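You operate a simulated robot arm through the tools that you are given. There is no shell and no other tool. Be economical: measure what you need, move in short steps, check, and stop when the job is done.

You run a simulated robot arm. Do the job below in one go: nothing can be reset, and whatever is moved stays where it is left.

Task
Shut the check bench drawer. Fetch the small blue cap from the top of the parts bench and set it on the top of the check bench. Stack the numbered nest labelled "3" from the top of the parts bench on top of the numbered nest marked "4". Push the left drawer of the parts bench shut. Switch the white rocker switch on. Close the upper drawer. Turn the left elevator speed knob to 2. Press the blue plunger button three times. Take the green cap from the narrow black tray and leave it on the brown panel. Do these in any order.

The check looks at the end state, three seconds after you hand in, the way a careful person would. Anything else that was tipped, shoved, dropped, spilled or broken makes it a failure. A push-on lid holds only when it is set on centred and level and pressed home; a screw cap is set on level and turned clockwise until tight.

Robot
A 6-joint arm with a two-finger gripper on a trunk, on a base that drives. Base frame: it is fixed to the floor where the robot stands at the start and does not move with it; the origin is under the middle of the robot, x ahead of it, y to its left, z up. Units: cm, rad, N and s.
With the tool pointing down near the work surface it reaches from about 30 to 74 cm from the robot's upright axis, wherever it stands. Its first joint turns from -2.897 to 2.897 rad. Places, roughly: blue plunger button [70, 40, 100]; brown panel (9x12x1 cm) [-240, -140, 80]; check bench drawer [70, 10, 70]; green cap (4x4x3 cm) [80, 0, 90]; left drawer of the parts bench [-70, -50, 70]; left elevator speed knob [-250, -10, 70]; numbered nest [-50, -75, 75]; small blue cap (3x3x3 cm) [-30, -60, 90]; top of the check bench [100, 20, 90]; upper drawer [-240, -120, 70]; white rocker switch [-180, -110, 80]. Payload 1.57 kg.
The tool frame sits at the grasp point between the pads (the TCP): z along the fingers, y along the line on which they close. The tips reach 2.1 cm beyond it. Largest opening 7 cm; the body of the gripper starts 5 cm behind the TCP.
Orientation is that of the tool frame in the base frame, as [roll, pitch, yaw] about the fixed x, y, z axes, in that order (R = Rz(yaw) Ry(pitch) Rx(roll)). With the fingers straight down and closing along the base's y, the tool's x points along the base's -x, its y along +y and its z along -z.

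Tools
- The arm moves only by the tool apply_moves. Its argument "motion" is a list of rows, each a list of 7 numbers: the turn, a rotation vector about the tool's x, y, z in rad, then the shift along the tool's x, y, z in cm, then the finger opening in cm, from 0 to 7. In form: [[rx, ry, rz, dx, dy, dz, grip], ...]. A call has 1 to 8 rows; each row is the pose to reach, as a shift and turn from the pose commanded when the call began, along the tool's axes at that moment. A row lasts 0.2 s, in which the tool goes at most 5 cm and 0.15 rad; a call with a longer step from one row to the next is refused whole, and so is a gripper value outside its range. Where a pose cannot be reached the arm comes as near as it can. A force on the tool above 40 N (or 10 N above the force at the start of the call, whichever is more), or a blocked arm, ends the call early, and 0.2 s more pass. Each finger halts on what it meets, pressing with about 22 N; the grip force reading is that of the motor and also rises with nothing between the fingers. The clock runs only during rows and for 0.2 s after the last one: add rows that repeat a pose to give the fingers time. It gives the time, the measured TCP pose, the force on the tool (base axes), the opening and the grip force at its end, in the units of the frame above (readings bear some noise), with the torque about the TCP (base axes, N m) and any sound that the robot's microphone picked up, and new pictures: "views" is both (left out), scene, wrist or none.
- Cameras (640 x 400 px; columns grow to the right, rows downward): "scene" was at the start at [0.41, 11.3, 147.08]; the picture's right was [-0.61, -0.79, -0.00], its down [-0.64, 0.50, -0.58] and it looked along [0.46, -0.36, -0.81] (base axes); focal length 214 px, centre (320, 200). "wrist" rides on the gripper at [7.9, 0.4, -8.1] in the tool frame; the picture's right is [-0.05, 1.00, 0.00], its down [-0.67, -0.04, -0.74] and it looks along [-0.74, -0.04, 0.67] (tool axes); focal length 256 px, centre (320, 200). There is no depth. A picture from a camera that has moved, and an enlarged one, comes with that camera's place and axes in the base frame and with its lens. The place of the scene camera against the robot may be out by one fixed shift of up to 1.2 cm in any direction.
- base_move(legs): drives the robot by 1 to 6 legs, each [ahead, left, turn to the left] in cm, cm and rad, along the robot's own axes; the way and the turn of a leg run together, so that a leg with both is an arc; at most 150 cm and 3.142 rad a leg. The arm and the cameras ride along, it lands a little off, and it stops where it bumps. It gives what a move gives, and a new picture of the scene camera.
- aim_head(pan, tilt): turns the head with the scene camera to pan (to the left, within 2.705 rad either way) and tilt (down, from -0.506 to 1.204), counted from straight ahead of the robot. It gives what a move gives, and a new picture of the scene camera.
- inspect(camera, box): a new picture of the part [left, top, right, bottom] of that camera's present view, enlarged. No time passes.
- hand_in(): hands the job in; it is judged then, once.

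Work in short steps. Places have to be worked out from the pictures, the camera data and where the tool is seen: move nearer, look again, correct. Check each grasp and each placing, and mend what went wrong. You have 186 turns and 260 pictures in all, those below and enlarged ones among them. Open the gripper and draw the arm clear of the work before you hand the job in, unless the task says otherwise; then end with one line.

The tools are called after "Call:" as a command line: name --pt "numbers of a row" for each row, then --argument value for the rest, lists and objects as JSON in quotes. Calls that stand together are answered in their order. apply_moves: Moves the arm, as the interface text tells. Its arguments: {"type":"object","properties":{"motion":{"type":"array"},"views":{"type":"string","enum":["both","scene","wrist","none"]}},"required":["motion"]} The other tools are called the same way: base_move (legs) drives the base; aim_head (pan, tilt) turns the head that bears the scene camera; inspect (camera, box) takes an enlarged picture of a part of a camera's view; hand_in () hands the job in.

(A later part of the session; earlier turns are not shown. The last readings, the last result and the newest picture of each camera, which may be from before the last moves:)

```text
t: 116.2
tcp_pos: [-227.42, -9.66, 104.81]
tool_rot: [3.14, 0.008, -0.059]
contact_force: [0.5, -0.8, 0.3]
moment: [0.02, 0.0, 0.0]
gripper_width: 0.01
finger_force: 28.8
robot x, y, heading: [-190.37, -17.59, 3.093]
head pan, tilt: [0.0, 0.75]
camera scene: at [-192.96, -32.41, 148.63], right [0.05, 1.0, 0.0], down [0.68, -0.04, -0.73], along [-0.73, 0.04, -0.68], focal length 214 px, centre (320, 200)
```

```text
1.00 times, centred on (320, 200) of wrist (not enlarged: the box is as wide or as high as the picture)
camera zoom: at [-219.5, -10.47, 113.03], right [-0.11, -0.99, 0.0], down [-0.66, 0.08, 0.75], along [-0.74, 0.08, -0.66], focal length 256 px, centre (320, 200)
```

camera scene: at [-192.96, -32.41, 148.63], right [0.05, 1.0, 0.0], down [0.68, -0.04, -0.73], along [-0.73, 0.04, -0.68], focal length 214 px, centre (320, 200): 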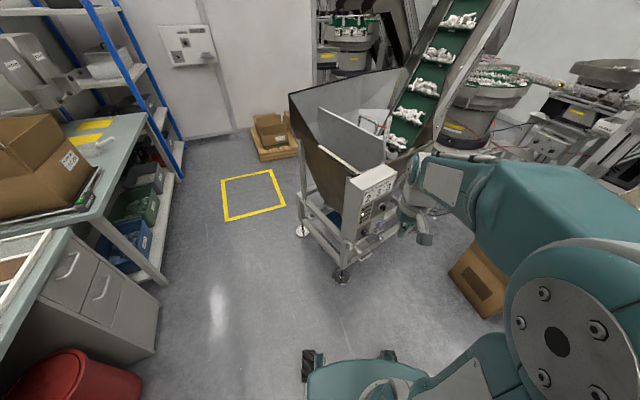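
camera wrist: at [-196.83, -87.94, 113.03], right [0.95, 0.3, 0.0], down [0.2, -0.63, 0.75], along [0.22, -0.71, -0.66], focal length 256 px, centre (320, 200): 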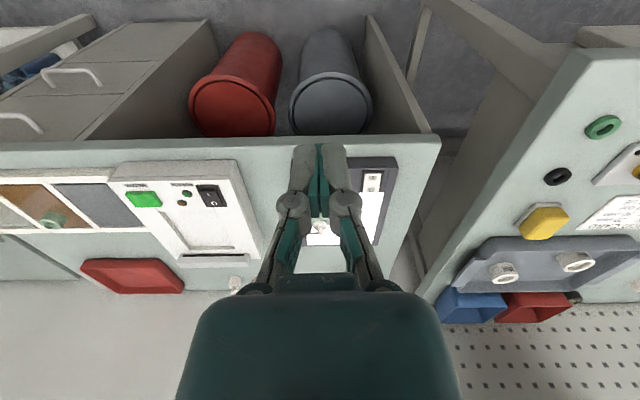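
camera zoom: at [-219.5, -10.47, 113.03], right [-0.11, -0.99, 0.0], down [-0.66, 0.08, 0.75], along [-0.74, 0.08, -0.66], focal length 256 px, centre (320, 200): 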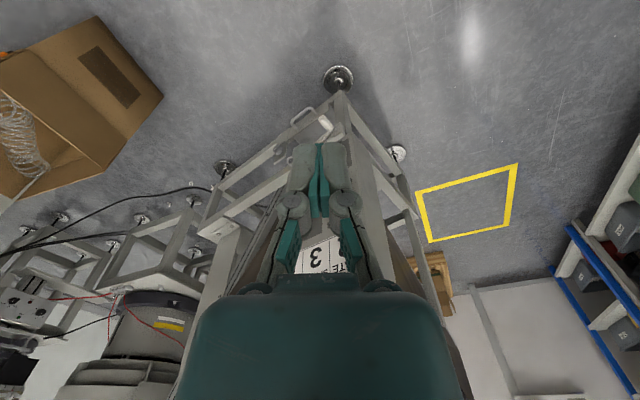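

Triangulated: panel face is vertical, facing (0.86, 0.51); the 1–5 dial is near (-251.4,-9.6,73). I position the robot square to it, about 65 cm off.

Call:
base_move --legs '[[0, -42, 0], [0, 0, 0.58]]'

Call:
inspect --camera "scene" --box '[270, 150, 398, 240]'

```text
t: 120.4
tcp_pos: [-223.27, 11.69, 104.86]
tool_rot: [3.138, 0.007, 0.519]
contact_force: [-0.7, -0.7, 0.2]
moment: [-0.02, 0.0, -0.02]
gripper_width: 0.0
finger_force: 28.4
robot x, y, heading: [-187.99, 25.15, -2.614]
head pan, tilt: [0.0, 0.75]
camera scene: at [-181.58, 11.15, 148.64], right [-0.5, 0.87, 0.0], down [0.59, 0.34, -0.73], along [-0.63, -0.36, -0.68], focal length 214 px, centre (320, 200)
```

scene: 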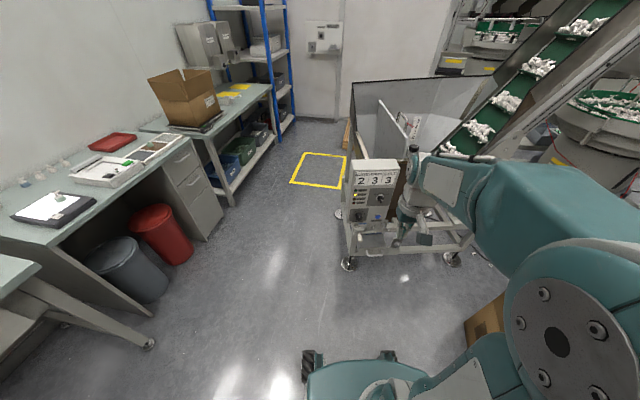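

```text
4.44 times, centred on (334, 195) of scene
camera zoom: at [-181.58, 11.15, 148.64], right [-0.5, 0.87, 0.0], down [0.59, 0.34, -0.73], along [-0.63, -0.36, -0.68], focal length 953 px, centre (258, 222)
```

zoom: 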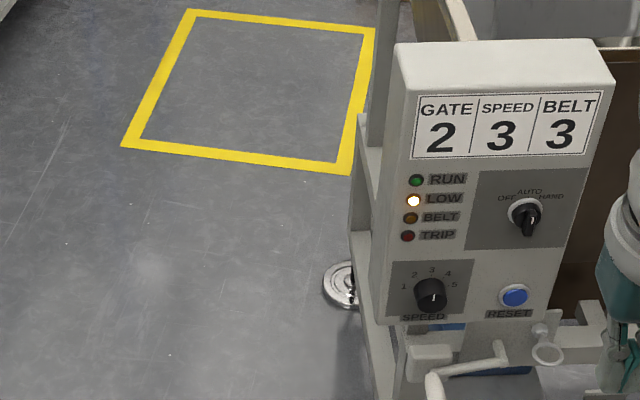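

Zoom further on the SPEED dial.

Call:
inspect --camera "scene" --box '[344, 196, 376, 224]'

```text
14.29 times, centred on (360, 210) of scene
camera zoom: at [-181.58, 11.15, 148.64], right [-0.5, 0.87, 0.0], down [0.59, 0.34, -0.73], along [-0.63, -0.36, -0.68], focal length 3064 px, centre (-251, 57)
```

zoom: 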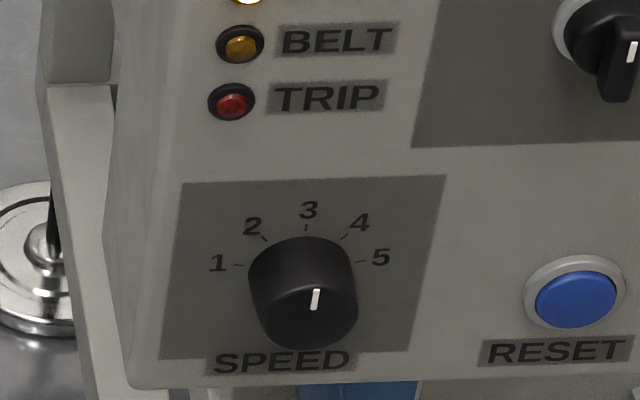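

The dial now points at 3; marks are ~40° apart, so it needs ~0.70 rad counter-clockwise. I bring the tool horizontal, gradually, extending toward the panel.

Call:
apply_moves --pt "0 -0.14 0 -2 0.5 2 1" --pt "0 -0.28 0 -4 1 4 2" --pt "0 -0.42 0 -6 1.5 6 3" --pt "0 -0.56 0 -8 2 8 4" --pt "0 -0.7 0 -10 2.5 10 5" --pt "0 -0.84 0 -12 3 12 5" --pt "0 -0.98 0 -14 3.5 14 5" --pt "0 -1.12 0 -15 3.9 16 5" --views "none"

Call:
apply_moves --pt "0 -0.15 0 0 0 0 5" --pt "0 -0.3 0 0 0 0 5" --pt "0 -0.4508 0 0 0 0 5" --pt "0 -0.4508 0 0 0 0 5" --views "both"

```text
t: 122.4
tcp_pos: [-234.39, 1.71, 89.76]
tool_rot: [-3.14, 1.098, 0.748]
contact_force: [1.1, -0.2, 0.0]
moment: [0.0, 0.02, 0.0]
gripper_width: 5.02
finger_force: 0.0
out of reach, approached as far as the arm can: row 5, 6, 7, 8
robot x, y, heading: [-188.14, 25.51, -2.622]
head pan, tilt: [0.0, 0.75]
stopped in row 8: the arm was blocked; the commanded pose is now the measured one
```

```text
t: 123.4
tcp_pos: [-237.32, 1.74, 92.92]
tool_rot: [2.261, 1.521, -0.119]
contact_force: [0.2, -0.5, -0.4]
moment: [0.05, -0.01, 0.01]
gripper_width: 5.01
finger_force: 0.1
out of reach, approached as far as the arm can: row 1, 2, 3, 4
robot x, y, heading: [-187.96, 25.43, -2.617]
head pan, tilt: [0.0, 0.75]
camera scene: at [-181.71, 11.18, 148.64], right [-0.5, 0.87, 0.0], down [0.59, 0.34, -0.73], along [-0.63, -0.36, -0.68], focal length 214 px, centre (320, 200)
camera wrist: at [-230.87, 7.02, 85.37], right [0.69, -0.72, 0.09], down [0.48, 0.54, 0.69], along [-0.55, -0.43, 0.72], focal length 256 px, centre (320, 200)
```

scene: 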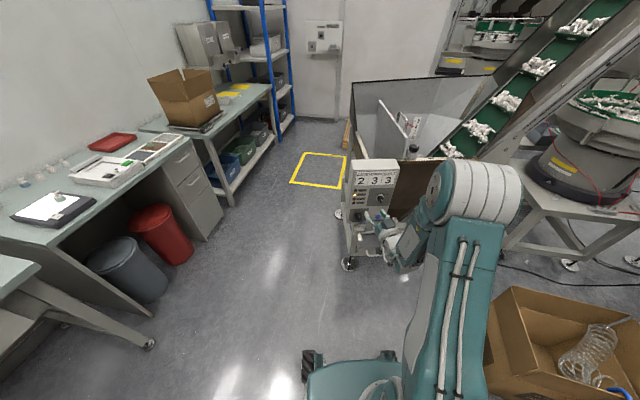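
wrist: 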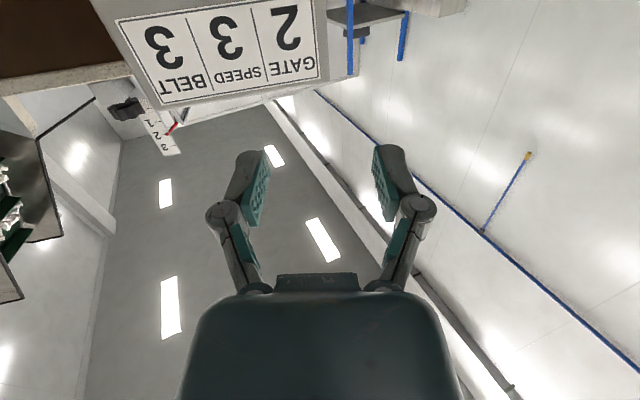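

The tool is nearly horizontal but yawed 0.22 rad off. I correct yaw and roll while moving in front of the dial (10 cm off).

Call:
apply_moves --pt "0.04 0 -0.02 2.5 -0.6 3.5 5" --pt "0.08 0 -0.04 5.2 -1.2 6 5" --pt "0.12 0 -0.06 8.2 -1.8 8.5 5" --pt "0.16 0 -0.07 11.2 -2.4 10.5 5" --pt "0.2 0 -0.08 14 -2.8 11.6 5" --pt "0.225 0 -0.09 15.9 -3 11.6 5" --pt "0.225 0 -0.09 15.9 -3 11.6 5" --views "both"

```text
t: 125.0
tcp_pos: [-253.18, -1.92, 79.43]
tool_rot: [2.147, 1.524, -0.415]
contact_force: [-1.0, 0.2, -0.1]
moment: [0.01, 0.0, 0.01]
gripper_width: 5.0
finger_force: 0.0
out of reach, approached as far as the arm can: row 1, 2, 3, 4, 5, 6, 7
robot x, y, heading: [-187.97, 25.54, -2.622]
head pan, tilt: [0.0, 0.75]
camera scene: at [-181.77, 11.16, 148.64], right [-0.5, 0.87, 0.0], down [0.59, 0.34, -0.73], along [-0.63, -0.36, -0.68], focal length 214 px, centre (320, 200)
camera wrist: at [-245.75, 1.98, 71.81], right [0.55, -0.83, 0.09], down [0.57, 0.45, 0.68], along [-0.61, -0.32, 0.72], focal length 256 px, centre (320, 200)
```

scene: 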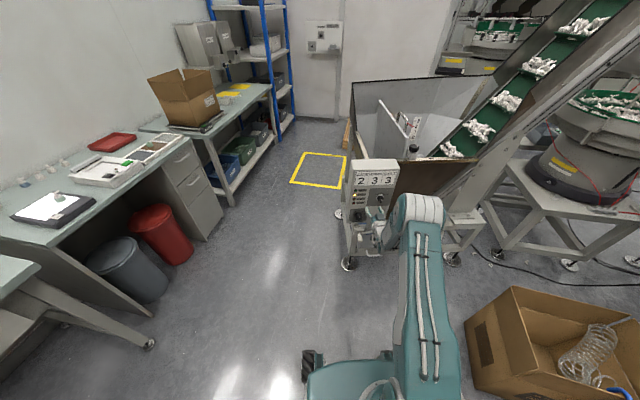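
wrist: 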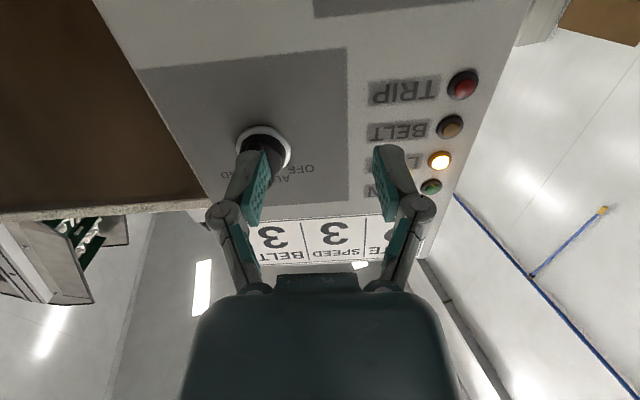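

The horizontal tool needs ≥70 cm from the axis at this height, so I back the base 13 cm and re-measure.

Call:
base_move --legs '[[-14, 0, 0]]'

Call:
apply_moves --pt "0 0 0 0 0 4 5" --pt "0 0 0 0 0 8 5" --pt "0 0 0 0 0 11 5" --pt "0 0 0 0 0 11 5" --views "wrist"

```text
t: 126.3
tcp_pos: [-240.89, 5.16, 79.3]
tool_rot: [2.15, 1.522, -0.411]
contact_force: [-0.7, 0.9, 0.4]
moment: [0.0, 0.03, 0.03]
gripper_width: 4.99
finger_force: 0.0
robot x, y, heading: [-175.4, 32.45, -2.625]
head pan, tilt: [0.0, 0.75]
camera scene: at [-169.6, 18.14, 148.64], right [-0.5, 0.87, 0.0], down [0.59, 0.34, -0.73], along [-0.63, -0.36, -0.68], focal length 214 px, centre (320, 200)
```

scene: 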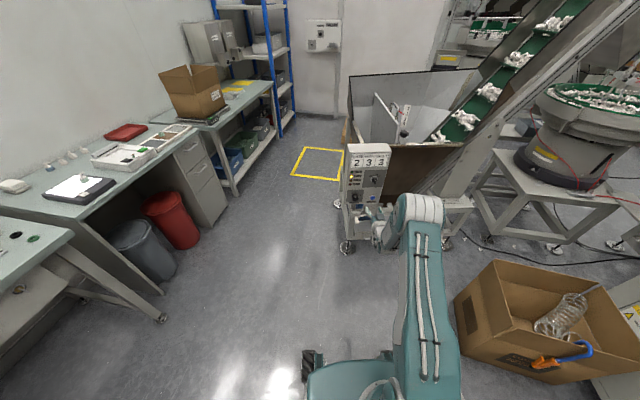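

```text
t: 127.3
tcp_pos: [-250.15, -0.94, 79.26]
tool_rot: [2.147, 1.522, -0.408]
contact_force: [-0.3, 0.1, -0.2]
moment: [-0.01, 0.02, -0.03]
gripper_width: 4.98
finger_force: 0.0
robot x, y, heading: [-175.29, 32.25, -2.623]
head pan, tilt: [0.0, 0.75]
camera wrist: at [-242.75, 3.09, 71.61], right [0.55, -0.83, 0.09], down [0.57, 0.45, 0.68], along [-0.61, -0.32, 0.72], focal length 256 px, centre (320, 200)
```

wrist: 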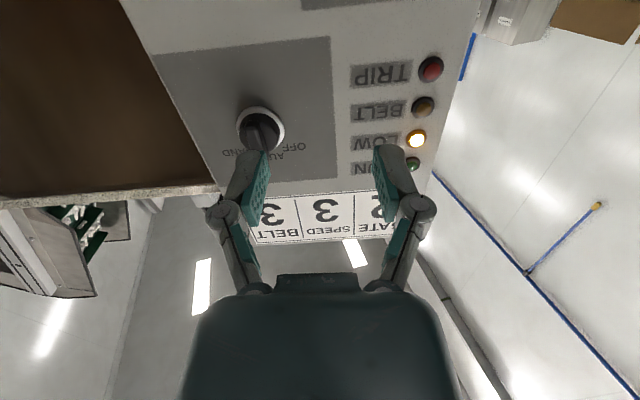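

Tracking is good now. Back off 5 cm, shift down and toward the dial, fix the small roll, and look.

Call:
apply_moves --pt "0 0 0 0 0 -4.6 5" --pt "0.02 0 -0.05 2.2 2.1 -4.6 5" --pt "0.047 0 -0.09 4.4 4.2 -4.6 5" --pt "0.047 0 -0.09 6.5 6.2 -4.6 5" --pt "0.047 0 -0.09 6.5 6.2 -4.6 5" --views "both"

```text
t: 128.6
tcp_pos: [-247.59, -0.28, 72.9]
tool_rot: [-2.774, 1.535, 0.968]
contact_force: [-0.7, 0.2, -0.1]
moment: [-0.02, 0.0, 0.0]
gripper_width: 4.99
finger_force: 0.1
out of reach, approached as far as the arm can: row 2, 3, 4, 5
robot x, y, heading: [-175.76, 32.71, -2.624]
head pan, tilt: [0.0, 0.75]
camera scene: at [-169.62, 18.11, 148.64], right [-0.5, 0.87, 0.0], down [0.59, 0.34, -0.73], along [-0.63, -0.36, -0.68], focal length 214 px, centre (320, 200)
camera wrist: at [-240.48, 4.22, 65.34], right [0.56, -0.82, 0.04], down [0.58, 0.43, 0.69], along [-0.59, -0.37, 0.72], focal length 256 px, centre (320, 200)
```

scene: 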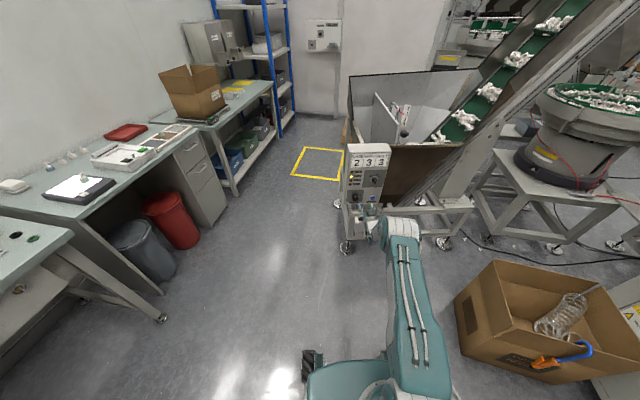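
wrist: 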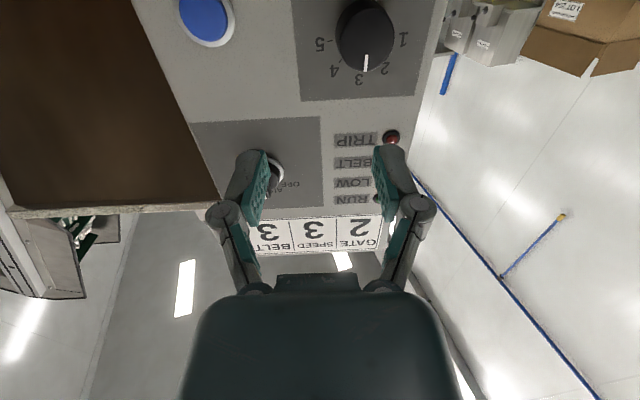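

The dial appears at about (-252.7,-7.1,69.3), pointer at 3, marks confirmed. Move in line with it, still 5 cm short.

Call:
apply_moves --pt "0 0 0 1.4 -0.9 2 5" --pt "0 0 0 2.8 -1.8 3.4 5" --pt "0 0 0 4.2 -2.6 4.5 5" --pt "0 0 0 4.2 -2.6 4.5 5" --views "wrist"

```text
t: 129.6
tcp_pos: [-252.41, -0.51, 68.59]
tool_rot: [-2.794, 1.536, 0.95]
contact_force: [-0.7, -1.0, -0.2]
moment: [-0.03, 0.01, -0.01]
gripper_width: 5.0
finger_force: 0.1
robot x, y, heading: [-175.85, 32.51, -2.619]
head pan, tilt: [0.0, 0.75]
camera wrist: at [-245.28, 4.05, 61.09], right [0.56, -0.82, 0.04], down [0.58, 0.43, 0.69], along [-0.59, -0.37, 0.72], focal length 256 px, centre (320, 200)
```

wrist: 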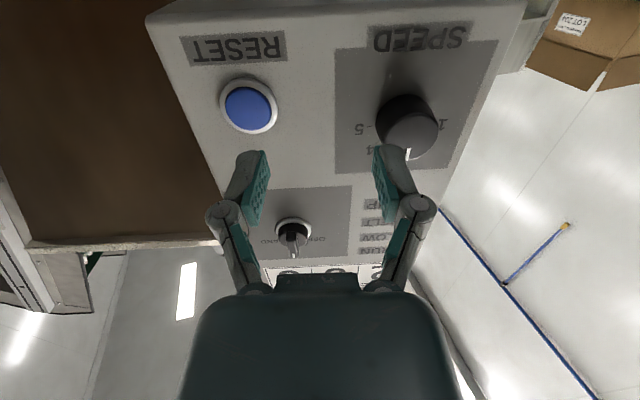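

Now fully reachable; the dial is 4.9 cm to the tool's right and 4 cm ahead. Back 2 cm, shift right, and square the yaw.

Call:
apply_moves --pt "0 0 0 0 0 -1.5 5.4" --pt "0.03 0 0 0 2.5 -1.5 5.4" --pt "0.065 0 -0.04 0 4.9 -1.5 5.4" --pt "0.065 0 -0.04 0 4.9 -1.5 5.4" --views "wrist"

```text
t: 130.6
tcp_pos: [-251.25, -1.42, 68.26]
tool_rot: [-2.194, 1.507, 1.528]
contact_force: [-0.7, 0.5, 0.1]
moment: [0.02, -0.03, 0.02]
gripper_width: 5.38
finger_force: 0.0
out of reach, approached as far as the arm can: row 2, 3, 4
robot x, y, heading: [-175.62, 32.47, -2.618]
head pan, tilt: [0.0, 0.75]
camera wrist: at [-244.23, 3.09, 60.8], right [0.55, -0.84, 0.0], down [0.6, 0.39, 0.69], along [-0.58, -0.38, 0.72], focal length 256 px, centre (320, 200)
```

wrist: 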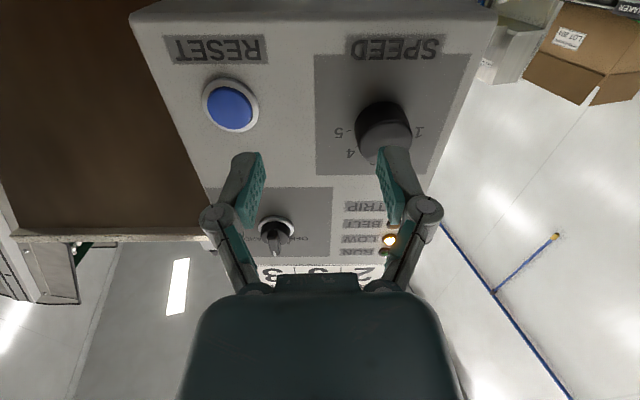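

Still limited by being too close at this low height. Back the base up another 9 cm and extend again.

Call:
base_move --legs '[[-9, 0, 0]]'

Call:
apply_moves --pt "0.03 0 0 0 1 3 5.4" --pt "0.04 0 0 0 2.2 5 5.4" --pt "0.04 0 0 0 3.5 7 5.4" --pt "0.04 0 0 0 3.5 7 5.4" --views "wrist"

```text
t: 131.7
tcp_pos: [-243.34, 3.06, 68.38]
tool_rot: [-2.188, 1.509, 1.532]
contact_force: [-0.1, -0.3, 0.2]
moment: [-0.01, 0.0, 0.0]
gripper_width: 5.4
finger_force: 0.1
robot x, y, heading: [-168.0, 36.88, -2.624]
head pan, tilt: [0.0, 0.75]
camera scene: at [-161.76, 22.62, 148.64], right [-0.5, 0.87, 0.0], down [0.59, 0.34, -0.73], along [-0.63, -0.36, -0.68], focal length 214 px, centre (320, 200)
```

scene: 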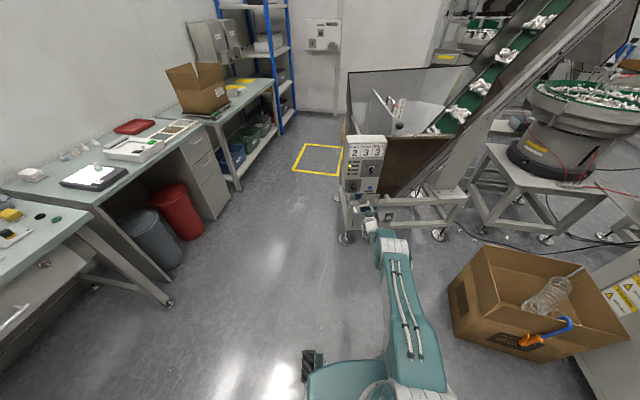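

```text
t: 132.7
tcp_pos: [-245.41, -0.68, 68.67]
tool_rot: [-2.159, 1.508, 1.526]
contact_force: [-0.4, 0.4, 0.3]
moment: [-0.01, 0.02, 0.03]
gripper_width: 5.41
finger_force: 0.0
out of reach, approached as far as the arm can: row 1, 2, 3, 4
robot x, y, heading: [-167.84, 37.13, -2.627]
head pan, tilt: [0.0, 0.75]
camera wrist: at [-238.14, 3.65, 61.21], right [0.52, -0.86, 0.0], down [0.62, 0.37, 0.69], along [-0.59, -0.36, 0.72], focal length 256 px, centre (320, 200)
```

wrist: 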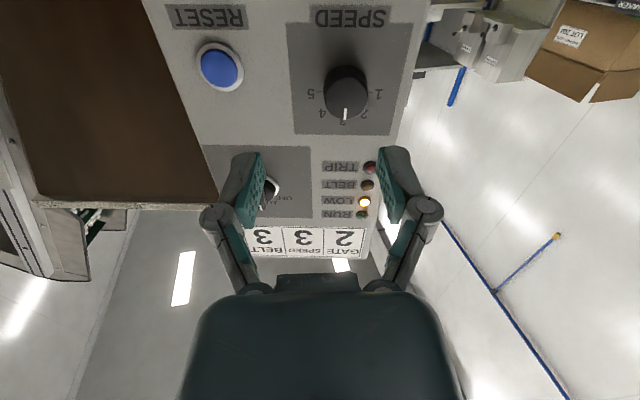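

Range at this height is narrow (83–86 cm) with a fully level tool. I'll tilt the fingers 0.2 rad downward to widen it, pull back, then drive ahead 10 cm.

Call:
apply_moves --pt "0 0.1 0 0 0 -3 5.4" --pt "0 0.2 0 0 0 -6 5.4" --pt "0 0.22 0 0 0 -9 5.4" --pt "0 0.22 0 0 0 -11 5.4" --views "none"

Call:
base_move --legs '[[10, 0, 0]]'

Call:
inspect --camera "wrist" --box '[0, 0, 640, 400]'

```text
t: 133.7
tcp_pos: [-243.57, 1.7, 60.88]
tool_rot: [-2.937, 1.313, 0.739]
contact_force: [0.1, 0.7, -0.2]
moment: [0.01, 0.01, 0.03]
gripper_width: 5.42
finger_force: 0.0
out of reach, approached as far as the arm can: row 1, 2, 3, 4
robot x, y, heading: [-167.69, 36.62, -2.617]
head pan, tilt: [0.0, 0.75]
```

```text
t: 134.8
tcp_pos: [-252.2, -3.25, 60.84]
tool_rot: [-2.935, 1.313, 0.741]
contact_force: [0.2, -0.5, -0.7]
moment: [-0.02, 0.02, -0.04]
gripper_width: 5.42
finger_force: 0.1
robot x, y, heading: [-176.66, 31.96, -2.624]
head pan, tilt: [0.0, 0.75]
camera scene: at [-170.42, 17.64, 148.64], right [-0.5, 0.87, 0.0], down [0.59, 0.34, -0.73], along [-0.63, -0.36, -0.68], focal length 214 px, centre (320, 200)
```

scene: 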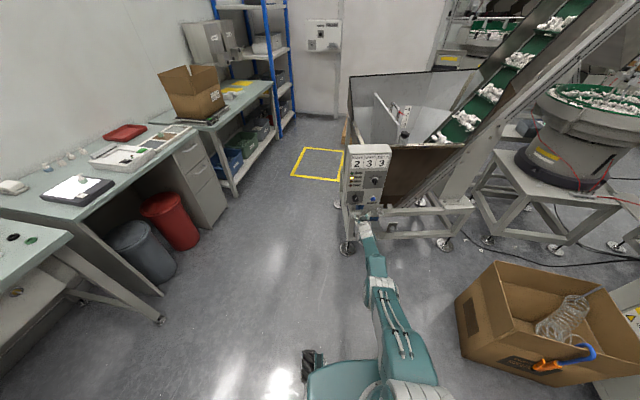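

```text
1.00 times, centred on (320, 200) of wrist (not enlarged: the box is as wide or as high as the picture)
camera zoom: at [-243.81, 1.69, 55.33], right [0.5, -0.86, 0.0], down [0.48, 0.28, 0.83], along [-0.72, -0.42, 0.56], focal length 256 px, centre (320, 200)
```

zoom: 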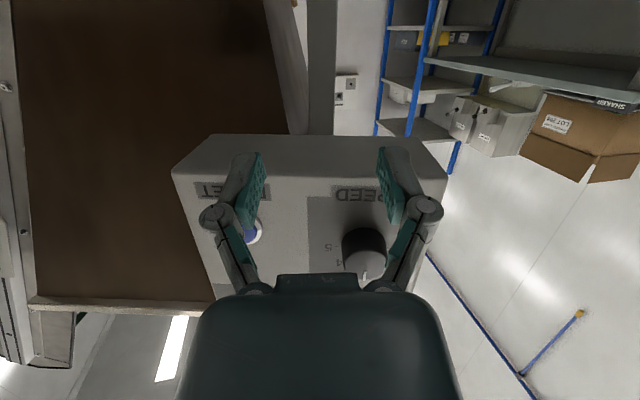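

The arm dropped to z≈61 while stretched. With the tilt now in place, pull back and up 8 cm.

Call:
apply_moves --pt "0 0 0 -1 0 -3.5 5.4" --pt "0 0 0 -4 0 -6.5 5.4" --pt "0 0 0 -7 0 -9.7 5.4" --pt "0 0 0 -9.8 0 -9.7 5.4" --pt "0 0 0 -9.8 0 -9.7 5.4" --views "both"

```text
t: 136.0
tcp_pos: [-252.38, -3.27, 60.95]
tool_rot: [-2.934, 1.313, 0.741]
contact_force: [0.3, -0.5, -0.3]
moment: [-0.02, 0.0, -0.01]
gripper_width: 5.39
finger_force: 0.0
out of reach, approached as far as the arm can: row 1, 2, 3, 4, 5
robot x, y, heading: [-176.36, 32.26, -2.62]
head pan, tilt: [0.0, 0.75]
camera scene: at [-170.42, 17.64, 148.64], right [-0.5, 0.87, 0.0], down [0.59, 0.34, -0.73], along [-0.63, -0.36, -0.68], focal length 214 px, centre (320, 200)
camera wrist: at [-243.82, 1.68, 55.37], right [0.5, -0.86, 0.0], down [0.48, 0.28, 0.83], along [-0.72, -0.42, 0.56], focal length 256 px, centre (320, 200)
```

scene: 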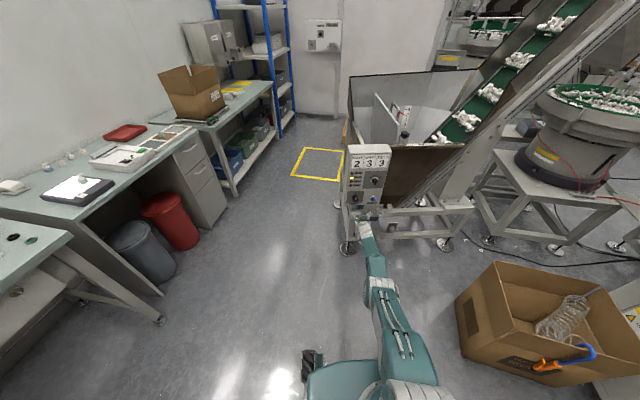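
wrist: 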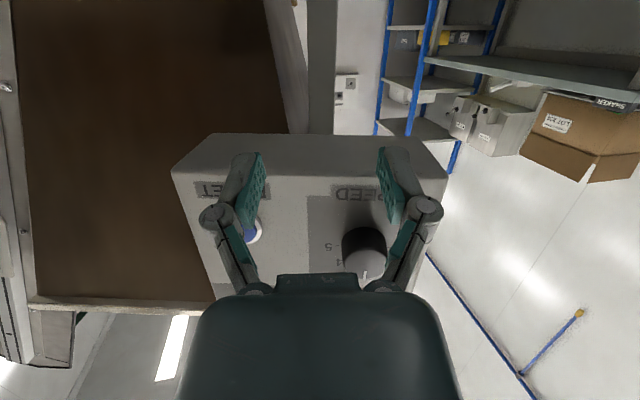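

The arm is stuck stretched at a wrist limit. New plan: grip the dial with fingers ~0.9 rad from vertical and rotate rigidly about the dial's own axis. First back the base away and fold the arm.

Call:
base_move --legs '[[-18, 0, 0]]'

Call:
apply_moves --pt "0 0.14 0 -3 0 -2 5.4" --pt "0 0.28 0 -6 0 -5 5.4" --pt "0 0.42 0 -9 0 -9 5.4" --pt "0 0.56 0 -12 0 -13 5.4" --pt "0 0.6 0 -14 0 -17 5.4" --pt "0 0.6 0 -14 0 -17 5.4" --views "scene"

```text
t: 137.5
tcp_pos: [-236.26, 5.35, 60.87]
tool_rot: [-2.935, 1.315, 0.748]
contact_force: [-0.5, -0.3, 0.9]
moment: [-0.01, 0.03, -0.03]
gripper_width: 5.39
finger_force: 0.1
robot x, y, heading: [-160.91, 41.09, -2.613]
head pan, tilt: [0.0, 0.75]
camera scene: at [-154.54, 26.82, 148.64], right [-0.5, 0.86, 0.0], down [0.59, 0.34, -0.73], along [-0.63, -0.37, -0.68], focal length 214 px, centre (320, 200)
```

scene: 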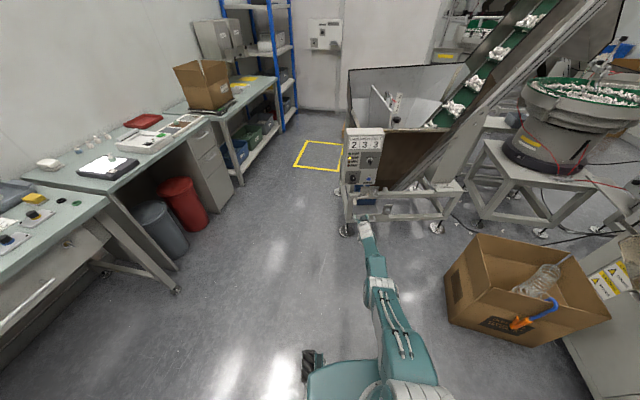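

```text
t: 138.9
tcp_pos: [-224.44, 11.9, 78.42]
tool_rot: [3.064, 0.723, 0.341]
contact_force: [1.7, -0.8, -0.6]
moment: [0.05, 0.09, 0.05]
gripper_width: 5.37
finger_force: 0.1
out of reach, approached as far as the arm can: row 1, 2, 3
robot x, y, heading: [-160.84, 41.14, -2.616]
head pan, tilt: [0.0, 0.75]
camera scene: at [-154.48, 26.8, 148.63], right [-0.5, 0.86, 0.0], down [0.59, 0.34, -0.73], along [-0.63, -0.37, -0.68], focal length 214 px, centre (320, 200)
```

scene: 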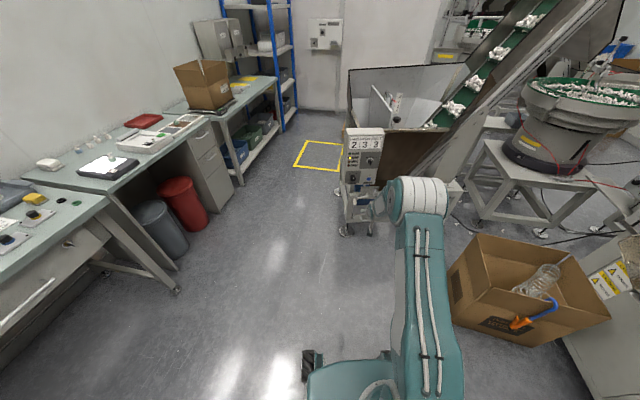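

Arm is free again. Align the tool square to the panel with 0.9 rad tilt and retract 12 cm, then drive ahead.

Call:
apply_moves --pt "-0.02 -0.05 -0.045 2 -0.4 -3.6 5.4" --pt "-0.04 -0.1 -0.09 4 -0.8 -7.2 5.4" --pt "-0.06 -0.15 -0.13 6.1 -1.5 -10.9 5.4" --pt "-0.0635 -0.1685 -0.1385 6.1 -1.5 -10.9 5.4" --views "none"

Call:
base_move --legs '[[32, 0, 0]]'

Call:
inspect --camera "wrist" --box '[0, 0, 640, 400]'

```text
t: 139.9
tcp_pos: [-215.14, 18.71, 82.68]
tool_rot: [-2.974, 0.871, 0.818]
contact_force: [0.4, 0.2, 0.2]
moment: [-0.03, -0.01, -0.02]
gripper_width: 5.4
finger_force: 0.0
robot x, y, heading: [-160.75, 41.08, -2.615]
head pan, tilt: [0.0, 0.75]
```

```text
t: 142.1
tcp_pos: [-242.29, 2.3, 82.75]
tool_rot: [-2.973, 0.872, 0.822]
contact_force: [0.2, -0.1, 0.2]
moment: [0.0, -0.01, -0.01]
gripper_width: 5.43
finger_force: 0.1
robot x, y, heading: [-187.72, 24.99, -2.606]
head pan, tilt: [0.0, 0.75]
camera scene: at [-181.64, 10.88, 148.64], right [-0.51, 0.86, 0.0], down [0.59, 0.35, -0.73], along [-0.63, -0.37, -0.68], focal length 214 px, centre (320, 200)
```

scene: 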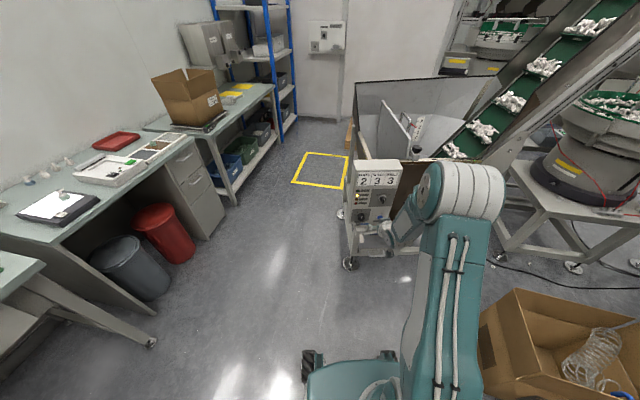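

```text
1.00 times, centred on (320, 200) of wrist (not enlarged: the box is as wide or as high as the picture)
camera zoom: at [-233.37, 9.35, 81.92], right [0.61, -0.79, -0.07], down [0.16, 0.04, 0.99], along [-0.78, -0.61, 0.15], focal length 256 px, centre (320, 200)
```

zoom: 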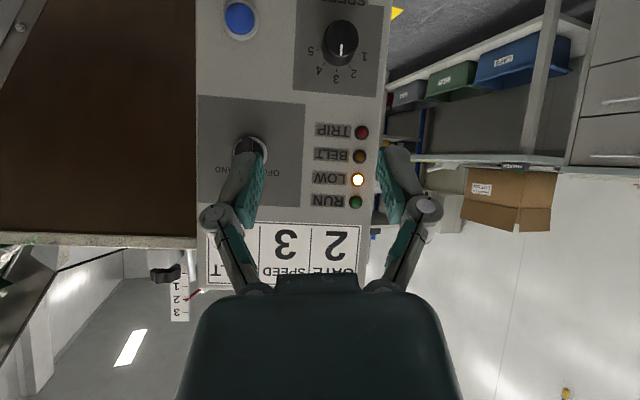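

Excellent view; combining rays gives dial front at about (-254.8,-8.7,70). Align the tool squarely and come to 8 cm from the grip point.

Call:
apply_moves --pt "0.015 -0.003 0.05 -0.3 0.6 3.2 5.4" --pt "0.03 -0.006 0.1 -0.5 1.2 6.4 5.4" --pt "0.045 -0.01 0.15 -0.8 1.8 9.6 5.4" --pt "0.052 -0.012 0.18 -1.0 2.27 12.5 5.4" --pt "0.052 -0.012 0.18 -1.0 2.27 12.5 5.4" --views "wrist"

```text
t: 143.2
tcp_pos: [-249.2, -5.1, 75.41]
tool_rot: [3.141, 0.899, 0.539]
contact_force: [0.2, -1.2, 0.5]
moment: [-0.02, 0.02, 0.03]
gripper_width: 5.4
finger_force: 0.0
robot x, y, heading: [-188.0, 25.23, -2.607]
head pan, tilt: [0.0, 0.75]
camera wrist: at [-239.26, 0.23, 74.43], right [0.48, -0.87, 0.04], down [0.13, 0.12, 0.99], along [-0.87, -0.47, 0.17], focal length 256 px, centre (320, 200)
```

wrist: 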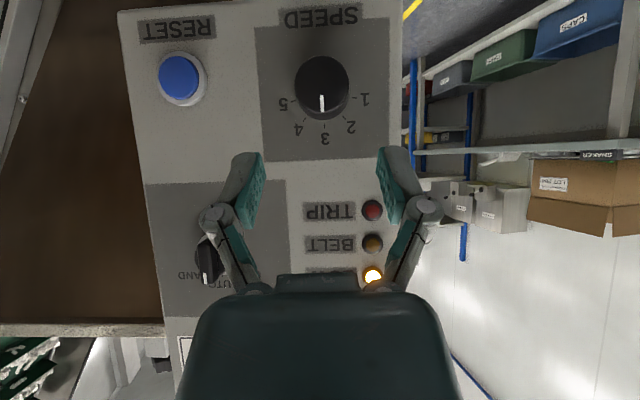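

Dial is centred on the tool axis, ~8.6 cm ahead. Now pre-rotate by -0.35 rad about the panel normal, shifting so the approach line still passes the dial.

Call:
apply_moves --pt "-0.073 0 0.091 0 -0.6 0 5.4" --pt "-0.146 0 0.182 0 -1.2 0 5.4" --pt "-0.218 0 0.274 0 -1.7 0 5.4" --pt "-0.218 0 0.274 0 -1.7 0 5.4" --views "wrist"

```text
t: 144.2
tcp_pos: [-249.9, -3.71, 75.45]
tool_rot: [2.61, 0.825, 0.132]
contact_force: [0.0, 0.0, 0.3]
moment: [0.0, -0.01, 0.01]
gripper_width: 5.37
finger_force: 0.0
robot x, y, heading: [-187.72, 25.24, -2.604]
head pan, tilt: [0.0, 0.75]
camera wrist: at [-239.95, 1.38, 74.59], right [0.45, -0.81, 0.38], down [-0.05, 0.41, 0.91], along [-0.89, -0.43, 0.14], focal length 256 px, centre (320, 200)
```

wrist: 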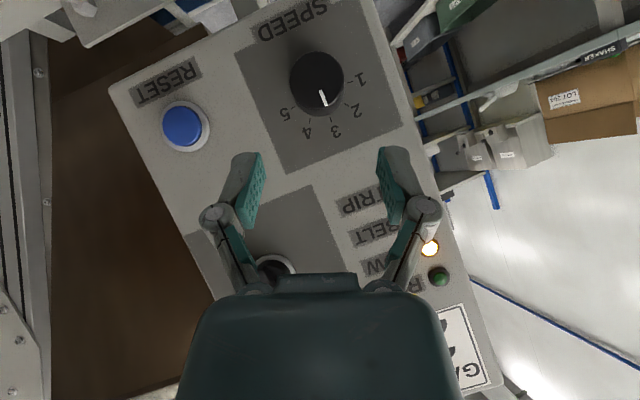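

Approach straight along the tool axis to the grip point.

Call:
apply_moves --pt "0 0 0 -0.05 0 3 5.4" --pt "0 0 0 -0.1 0 5.5 5.4" --pt "0 0 0 -0.15 0 7.5 5.4" --pt "0 0 0 -0.15 0 7.5 5.4" --views "wrist"

```text
t: 145.2
tcp_pos: [-254.35, -8.26, 71.12]
tool_rot: [2.614, 0.825, 0.134]
contact_force: [8.2, 4.7, 2.2]
moment: [-0.16, 0.03, 0.32]
gripper_width: 5.99
finger_force: 3.5
robot x, y, heading: [-187.58, 24.97, -2.608]
head pan, tilt: [0.0, 0.75]
camera wrist: at [-244.22, -3.25, 70.36], right [0.45, -0.81, 0.38], down [-0.05, 0.4, 0.91], along [-0.89, -0.43, 0.14], focal length 256 px, centre (320, 200)
```

wrist: 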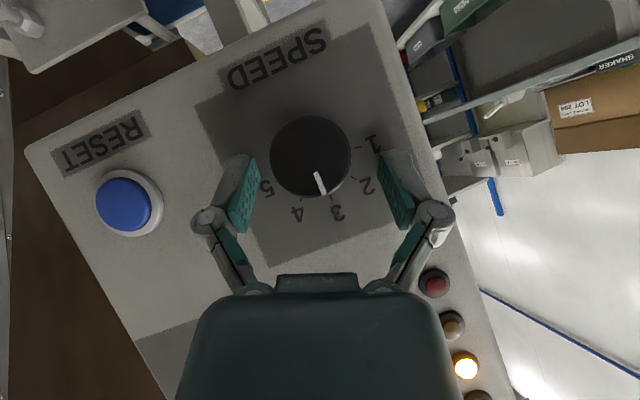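

Fingertips touched the panel face while the dial sits ~1 cm lower than the pads. Shift down along tool x by 1 cm (which also eases off the face).

Call:
apply_moves --pt "0 0 0 0.3 -0.2 -0.5 5.4" --pt "0 0 0 1.0 -0.4 -0.2 5.4" --pt "0 0 0 1.1 -0.4 0.2 5.4" --pt "0 0 0 1.1 -0.4 0.2 5.4" --views "wrist"

```text
t: 146.2
tcp_pos: [-253.97, -8.06, 70.02]
tool_rot: [2.615, 0.824, 0.135]
contact_force: [0.3, -0.2, -0.7]
moment: [0.01, -0.02, 0.02]
gripper_width: 5.4
finger_force: 0.1
robot x, y, heading: [-188.17, 24.96, -2.607]
head pan, tilt: [0.0, 0.75]
camera wrist: at [-243.92, -2.85, 69.26], right [0.45, -0.81, 0.38], down [-0.05, 0.4, 0.91], along [-0.89, -0.43, 0.14], focal length 256 px, centre (320, 200)
```

wrist: 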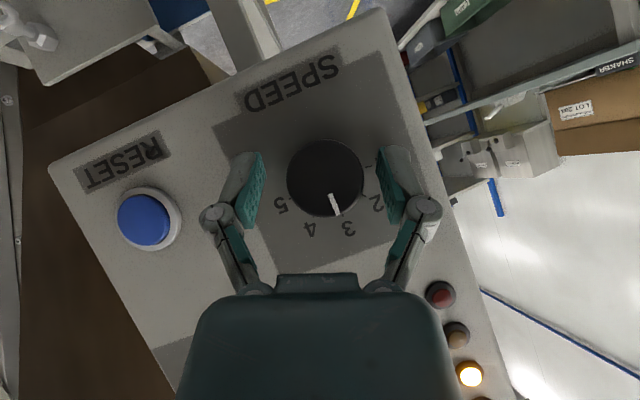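

Dial is now between the pads with no contact. Close on it.

Call:
apply_moves --pt "0 0 0 0 0 0.2 4.2" --pt "0 0 0 0 0 0.2 2.5" --pt "0 0 0 0 0 0.2 2.5" --pt "0 0 0 0 0 0.2 2.5" --views "wrist"

```text
t: 147.2
tcp_pos: [-253.92, -8.15, 69.97]
tool_rot: [2.614, 0.824, 0.135]
contact_force: [28.6, 7.0, 10.8]
moment: [-0.32, 0.22, 0.73]
gripper_width: 3.83
finger_force: 9.8
robot x, y, heading: [-187.74, 25.13, -2.603]
head pan, tilt: [0.0, 0.75]
camera wrist: at [-243.83, -2.99, 69.14], right [0.45, -0.81, 0.38], down [-0.05, 0.4, 0.91], along [-0.89, -0.43, 0.14], focal length 256 px, centre (320, 200)
```

wrist: 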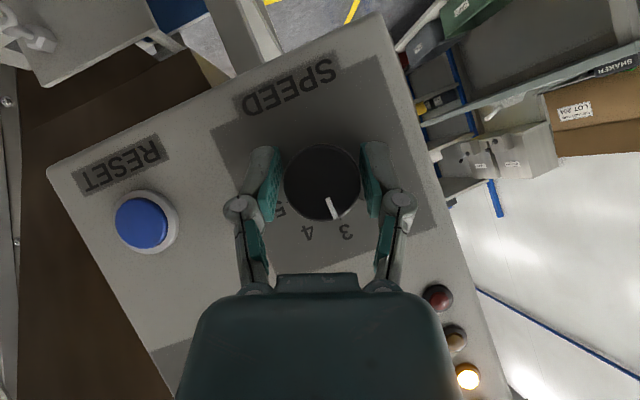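

Gripped at 3.83 cm (on-axis). Ease 0.3 cm off the face, then rotate +0.7 rad about the panel normal.

Call:
apply_moves --pt "0 0 0 0.25 0 -0.3 2.5" --pt "0.075 0 -0.094 0.25 0 -0.3 2.5" --pt "0.15 0 -0.188 0.25 0 -0.3 2.5" --pt "0.224 0 -0.282 0.25 0 -0.3 2.5" --pt "0.299 0 -0.376 0.25 0 -0.3 2.5" --pt "0.373 0 -0.47 0.25 0 -0.3 2.5" --pt "0.435 0 -0.548 0.25 0 -0.3 2.5" --pt "0.435 0 -0.548 0.25 0 -0.3 2.5" --views "wrist"

```text
t: 149.1
tcp_pos: [-253.67, -8.12, 69.87]
tool_rot: [-2.609, 0.827, 0.954]
contact_force: [-1.5, -27.4, 0.8]
moment: [0.13, -0.17, 0.34]
gripper_width: 3.53
finger_force: 32.1
robot x, y, heading: [-188.31, 24.99, -2.609]
head pan, tilt: [0.0, 0.75]
camera wrist: at [-244.02, -2.25, 68.9], right [0.46, -0.83, -0.31], down [0.3, -0.18, 0.94], along [-0.83, -0.53, 0.17], focal length 256 px, centre (320, 200)
```

wrist: 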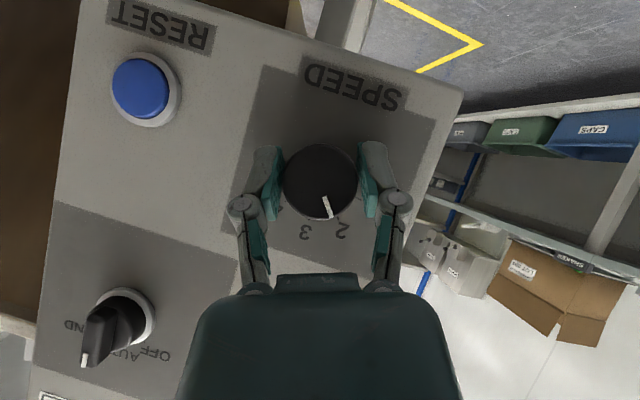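

The pointer bears the same relation to "2" as it did to "3" before. Open the fingers and check.

Call:
apply_moves --pt "0 0 0 0 0 0 4.5" --pt "0 0 0 0 0 0 5.6" --pt "0 0 0 0 0 0 5.6" --pt "0 0 0 0 0 -4 5.6" --pt "0 0 0 0 0 -8 5.6" --views "none"

Call:
inspect --camera "wrist" --box '[220, 30, 420, 155]'

```text
t: 150.2
tcp_pos: [-247.44, -5.86, 74.85]
tool_rot: [-2.613, 0.825, 0.948]
contact_force: [0.1, 0.0, 0.4]
moment: [0.04, 0.01, -0.01]
gripper_width: 5.61
finger_force: 0.0
robot x, y, heading: [-187.91, 25.22, -2.606]
head pan, tilt: [0.0, 0.75]
```

```text
3.20 times, centred on (320, 92) of wrist
camera zoom: at [-237.77, -0.13, 73.73], right [0.46, -0.83, -0.3], down [0.3, -0.17, 0.94], along [-0.83, -0.52, 0.17], focal length 819 px, centre (320, 544)
```

zoom: 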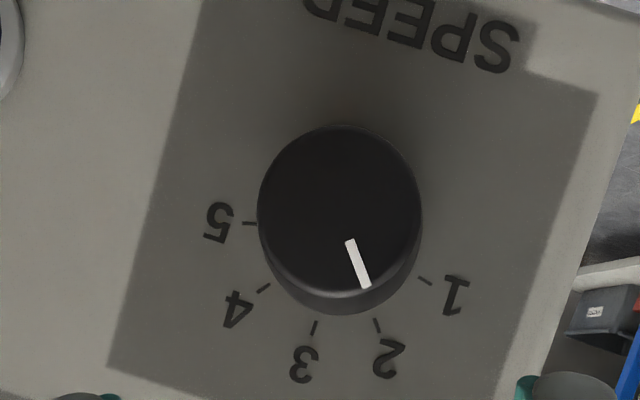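

Dial is exactly on 2. Now restore the tool to pointing down, then drive to the parts bench.

Call:
base_move --legs '[[-22, 0, 0]]'

Call:
apply_moves --pt "-0.073 0 0.091 0 0 -2 3" --pt "-0.146 0 0.182 0 0 -4 1" --pt "-0.218 0 0.274 0 0 -6 0" --views "none"

Call:
apply_moves --pt "0 0.14 0 0 0 -4 0" --pt "0 0.28 0 -2 0 -8 0" --pt "0 0.42 0 -4 0 -12 0" --pt "0 0.56 0 -6 0 -16 0" --pt "0 0.7 0 -8 0 -20 0" --pt "0 0.84 0 -10 0 -24 0" --pt "0 0.9 0 -11 0 -26 0" --views "none"

Call:
base_move --legs '[[0, 0, 1.35], [42, 0, 0], [0, 66, 0]]'

```text
t: 151.9
tcp_pos: [-228.78, 5.21, 74.91]
tool_rot: [-2.612, 0.825, 0.943]
contact_force: [0.1, -0.1, -0.6]
moment: [-0.02, -0.02, 0.0]
gripper_width: 5.6
finger_force: 0.1
robot x, y, heading: [-169.17, 36.27, -2.611]
head pan, tilt: [0.0, 0.75]
camera scene: at [-162.98, 21.81, 148.63], right [-0.51, 0.86, 0.0], down [0.59, 0.35, -0.73], along [-0.63, -0.37, -0.68], focal length 214 px, centre (320, 200)
```

scene: 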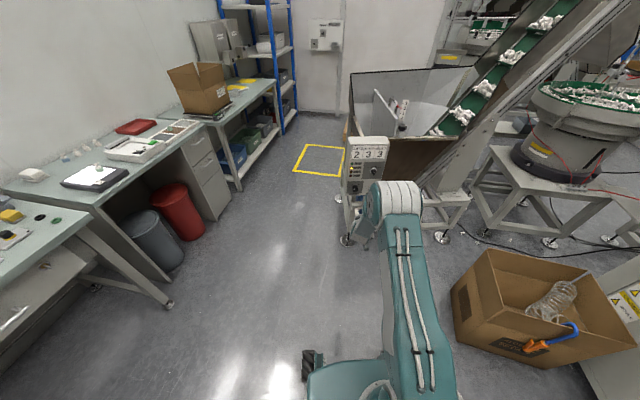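

```text
t: 152.7
tcp_pos: [-224.05, 6.58, 78.4]
tool_rot: [3.14, 0.899, 0.538]
contact_force: [1.0, -0.1, -0.1]
moment: [0.01, 0.02, -0.01]
gripper_width: 0.0
finger_force: 22.1
robot x, y, heading: [-169.19, 36.11, -2.613]
head pan, tilt: [0.0, 0.75]
```

```text
t: 154.3
tcp_pos: [-212.7, 15.72, 96.82]
tool_rot: [2.963, 0.145, 0.533]
contact_force: [0.2, 0.2, 0.1]
moment: [-0.01, -0.01, 0.0]
gripper_width: 0.0
finger_force: 22.2
out of reach, approached as far as the arm can: row 3, 4, 5, 6, 7
robot x, y, heading: [-169.21, 36.12, -2.608]
head pan, tilt: [0.0, 0.75]
```

```text
t: 163.6
tcp_pos: [-81.06, -29.54, 97.06]
tool_rot: [2.963, 0.148, 1.914]
contact_force: [0.0, 0.3, -0.5]
moment: [-0.05, -0.05, 0.02]
gripper_width: 0.01
finger_force: 22.4
robot x, y, heading: [-92.52, 17.08, -1.232]
head pan, tilt: [0.0, 0.75]
camera scene: at [-76.71, 20.27, 148.66], right [-0.94, -0.33, 0.0], down [-0.23, 0.64, -0.73], along [0.24, -0.69, -0.68], focal length 214 px, centre (320, 200)
```

scene: 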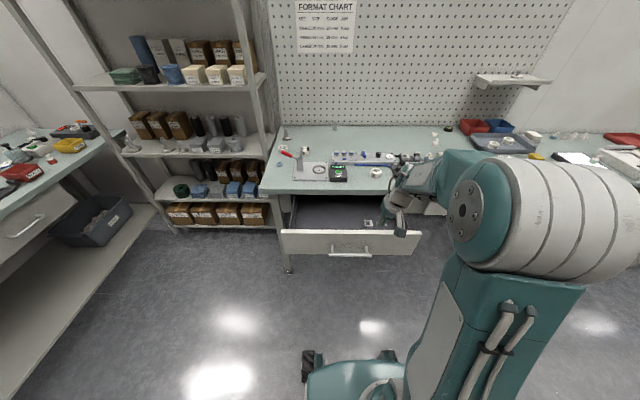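

Now facing the parts bench; its left drawer is open ~18 cm with something in it. Inspect bench and drawer contents before shutting.

Call:
inspect --camera "scene" --box '[262, 115, 422, 215]'

Call:
inspect --camera "scene" --box '[270, 190, 430, 270]'

Call:
inspect --camera "wrist" --box '[0, 0, 640, 400]'

```text
4.00 times, centred on (342, 165) of scene
camera zoom: at [-76.71, 20.27, 148.66], right [-0.94, -0.33, 0.0], down [-0.23, 0.64, -0.73], along [0.24, -0.69, -0.68], focal length 858 px, centre (232, 340)
```

zoom: 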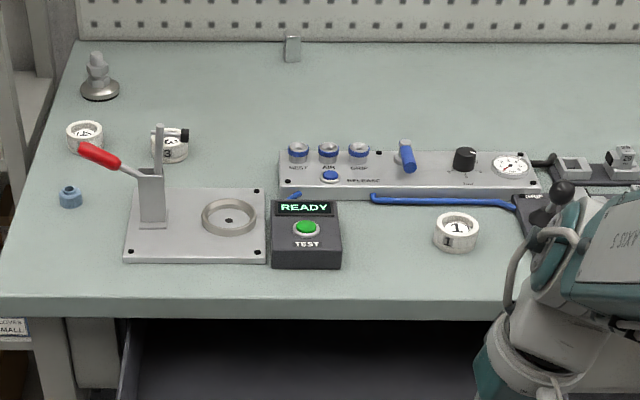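

```text
4.00 times, centred on (350, 230) of scene
camera zoom: at [-76.71, 20.27, 148.66], right [-0.94, -0.33, 0.0], down [-0.23, 0.64, -0.73], along [0.24, -0.69, -0.68], focal length 858 px, centre (200, 80)
```

zoom: 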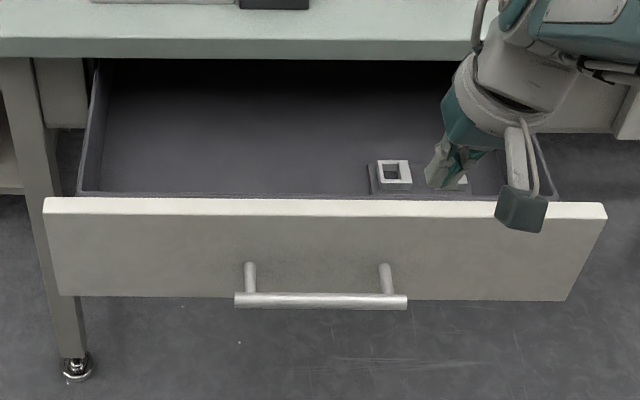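

```text
1.00 times, centred on (320, 200) of wrist (not enlarged: the box is as wide or as high as the picture)
camera zoom: at [-84.96, -21.34, 103.78], right [0.93, 0.31, 0.18], down [0.03, -0.58, 0.82], along [0.36, -0.76, -0.55], focal length 256 px, centre (320, 200)
```

zoom: 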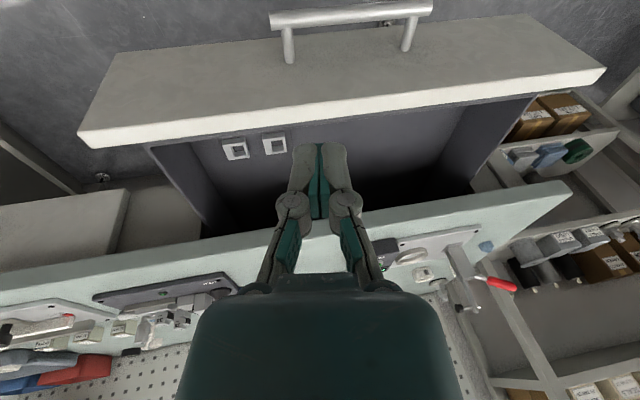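

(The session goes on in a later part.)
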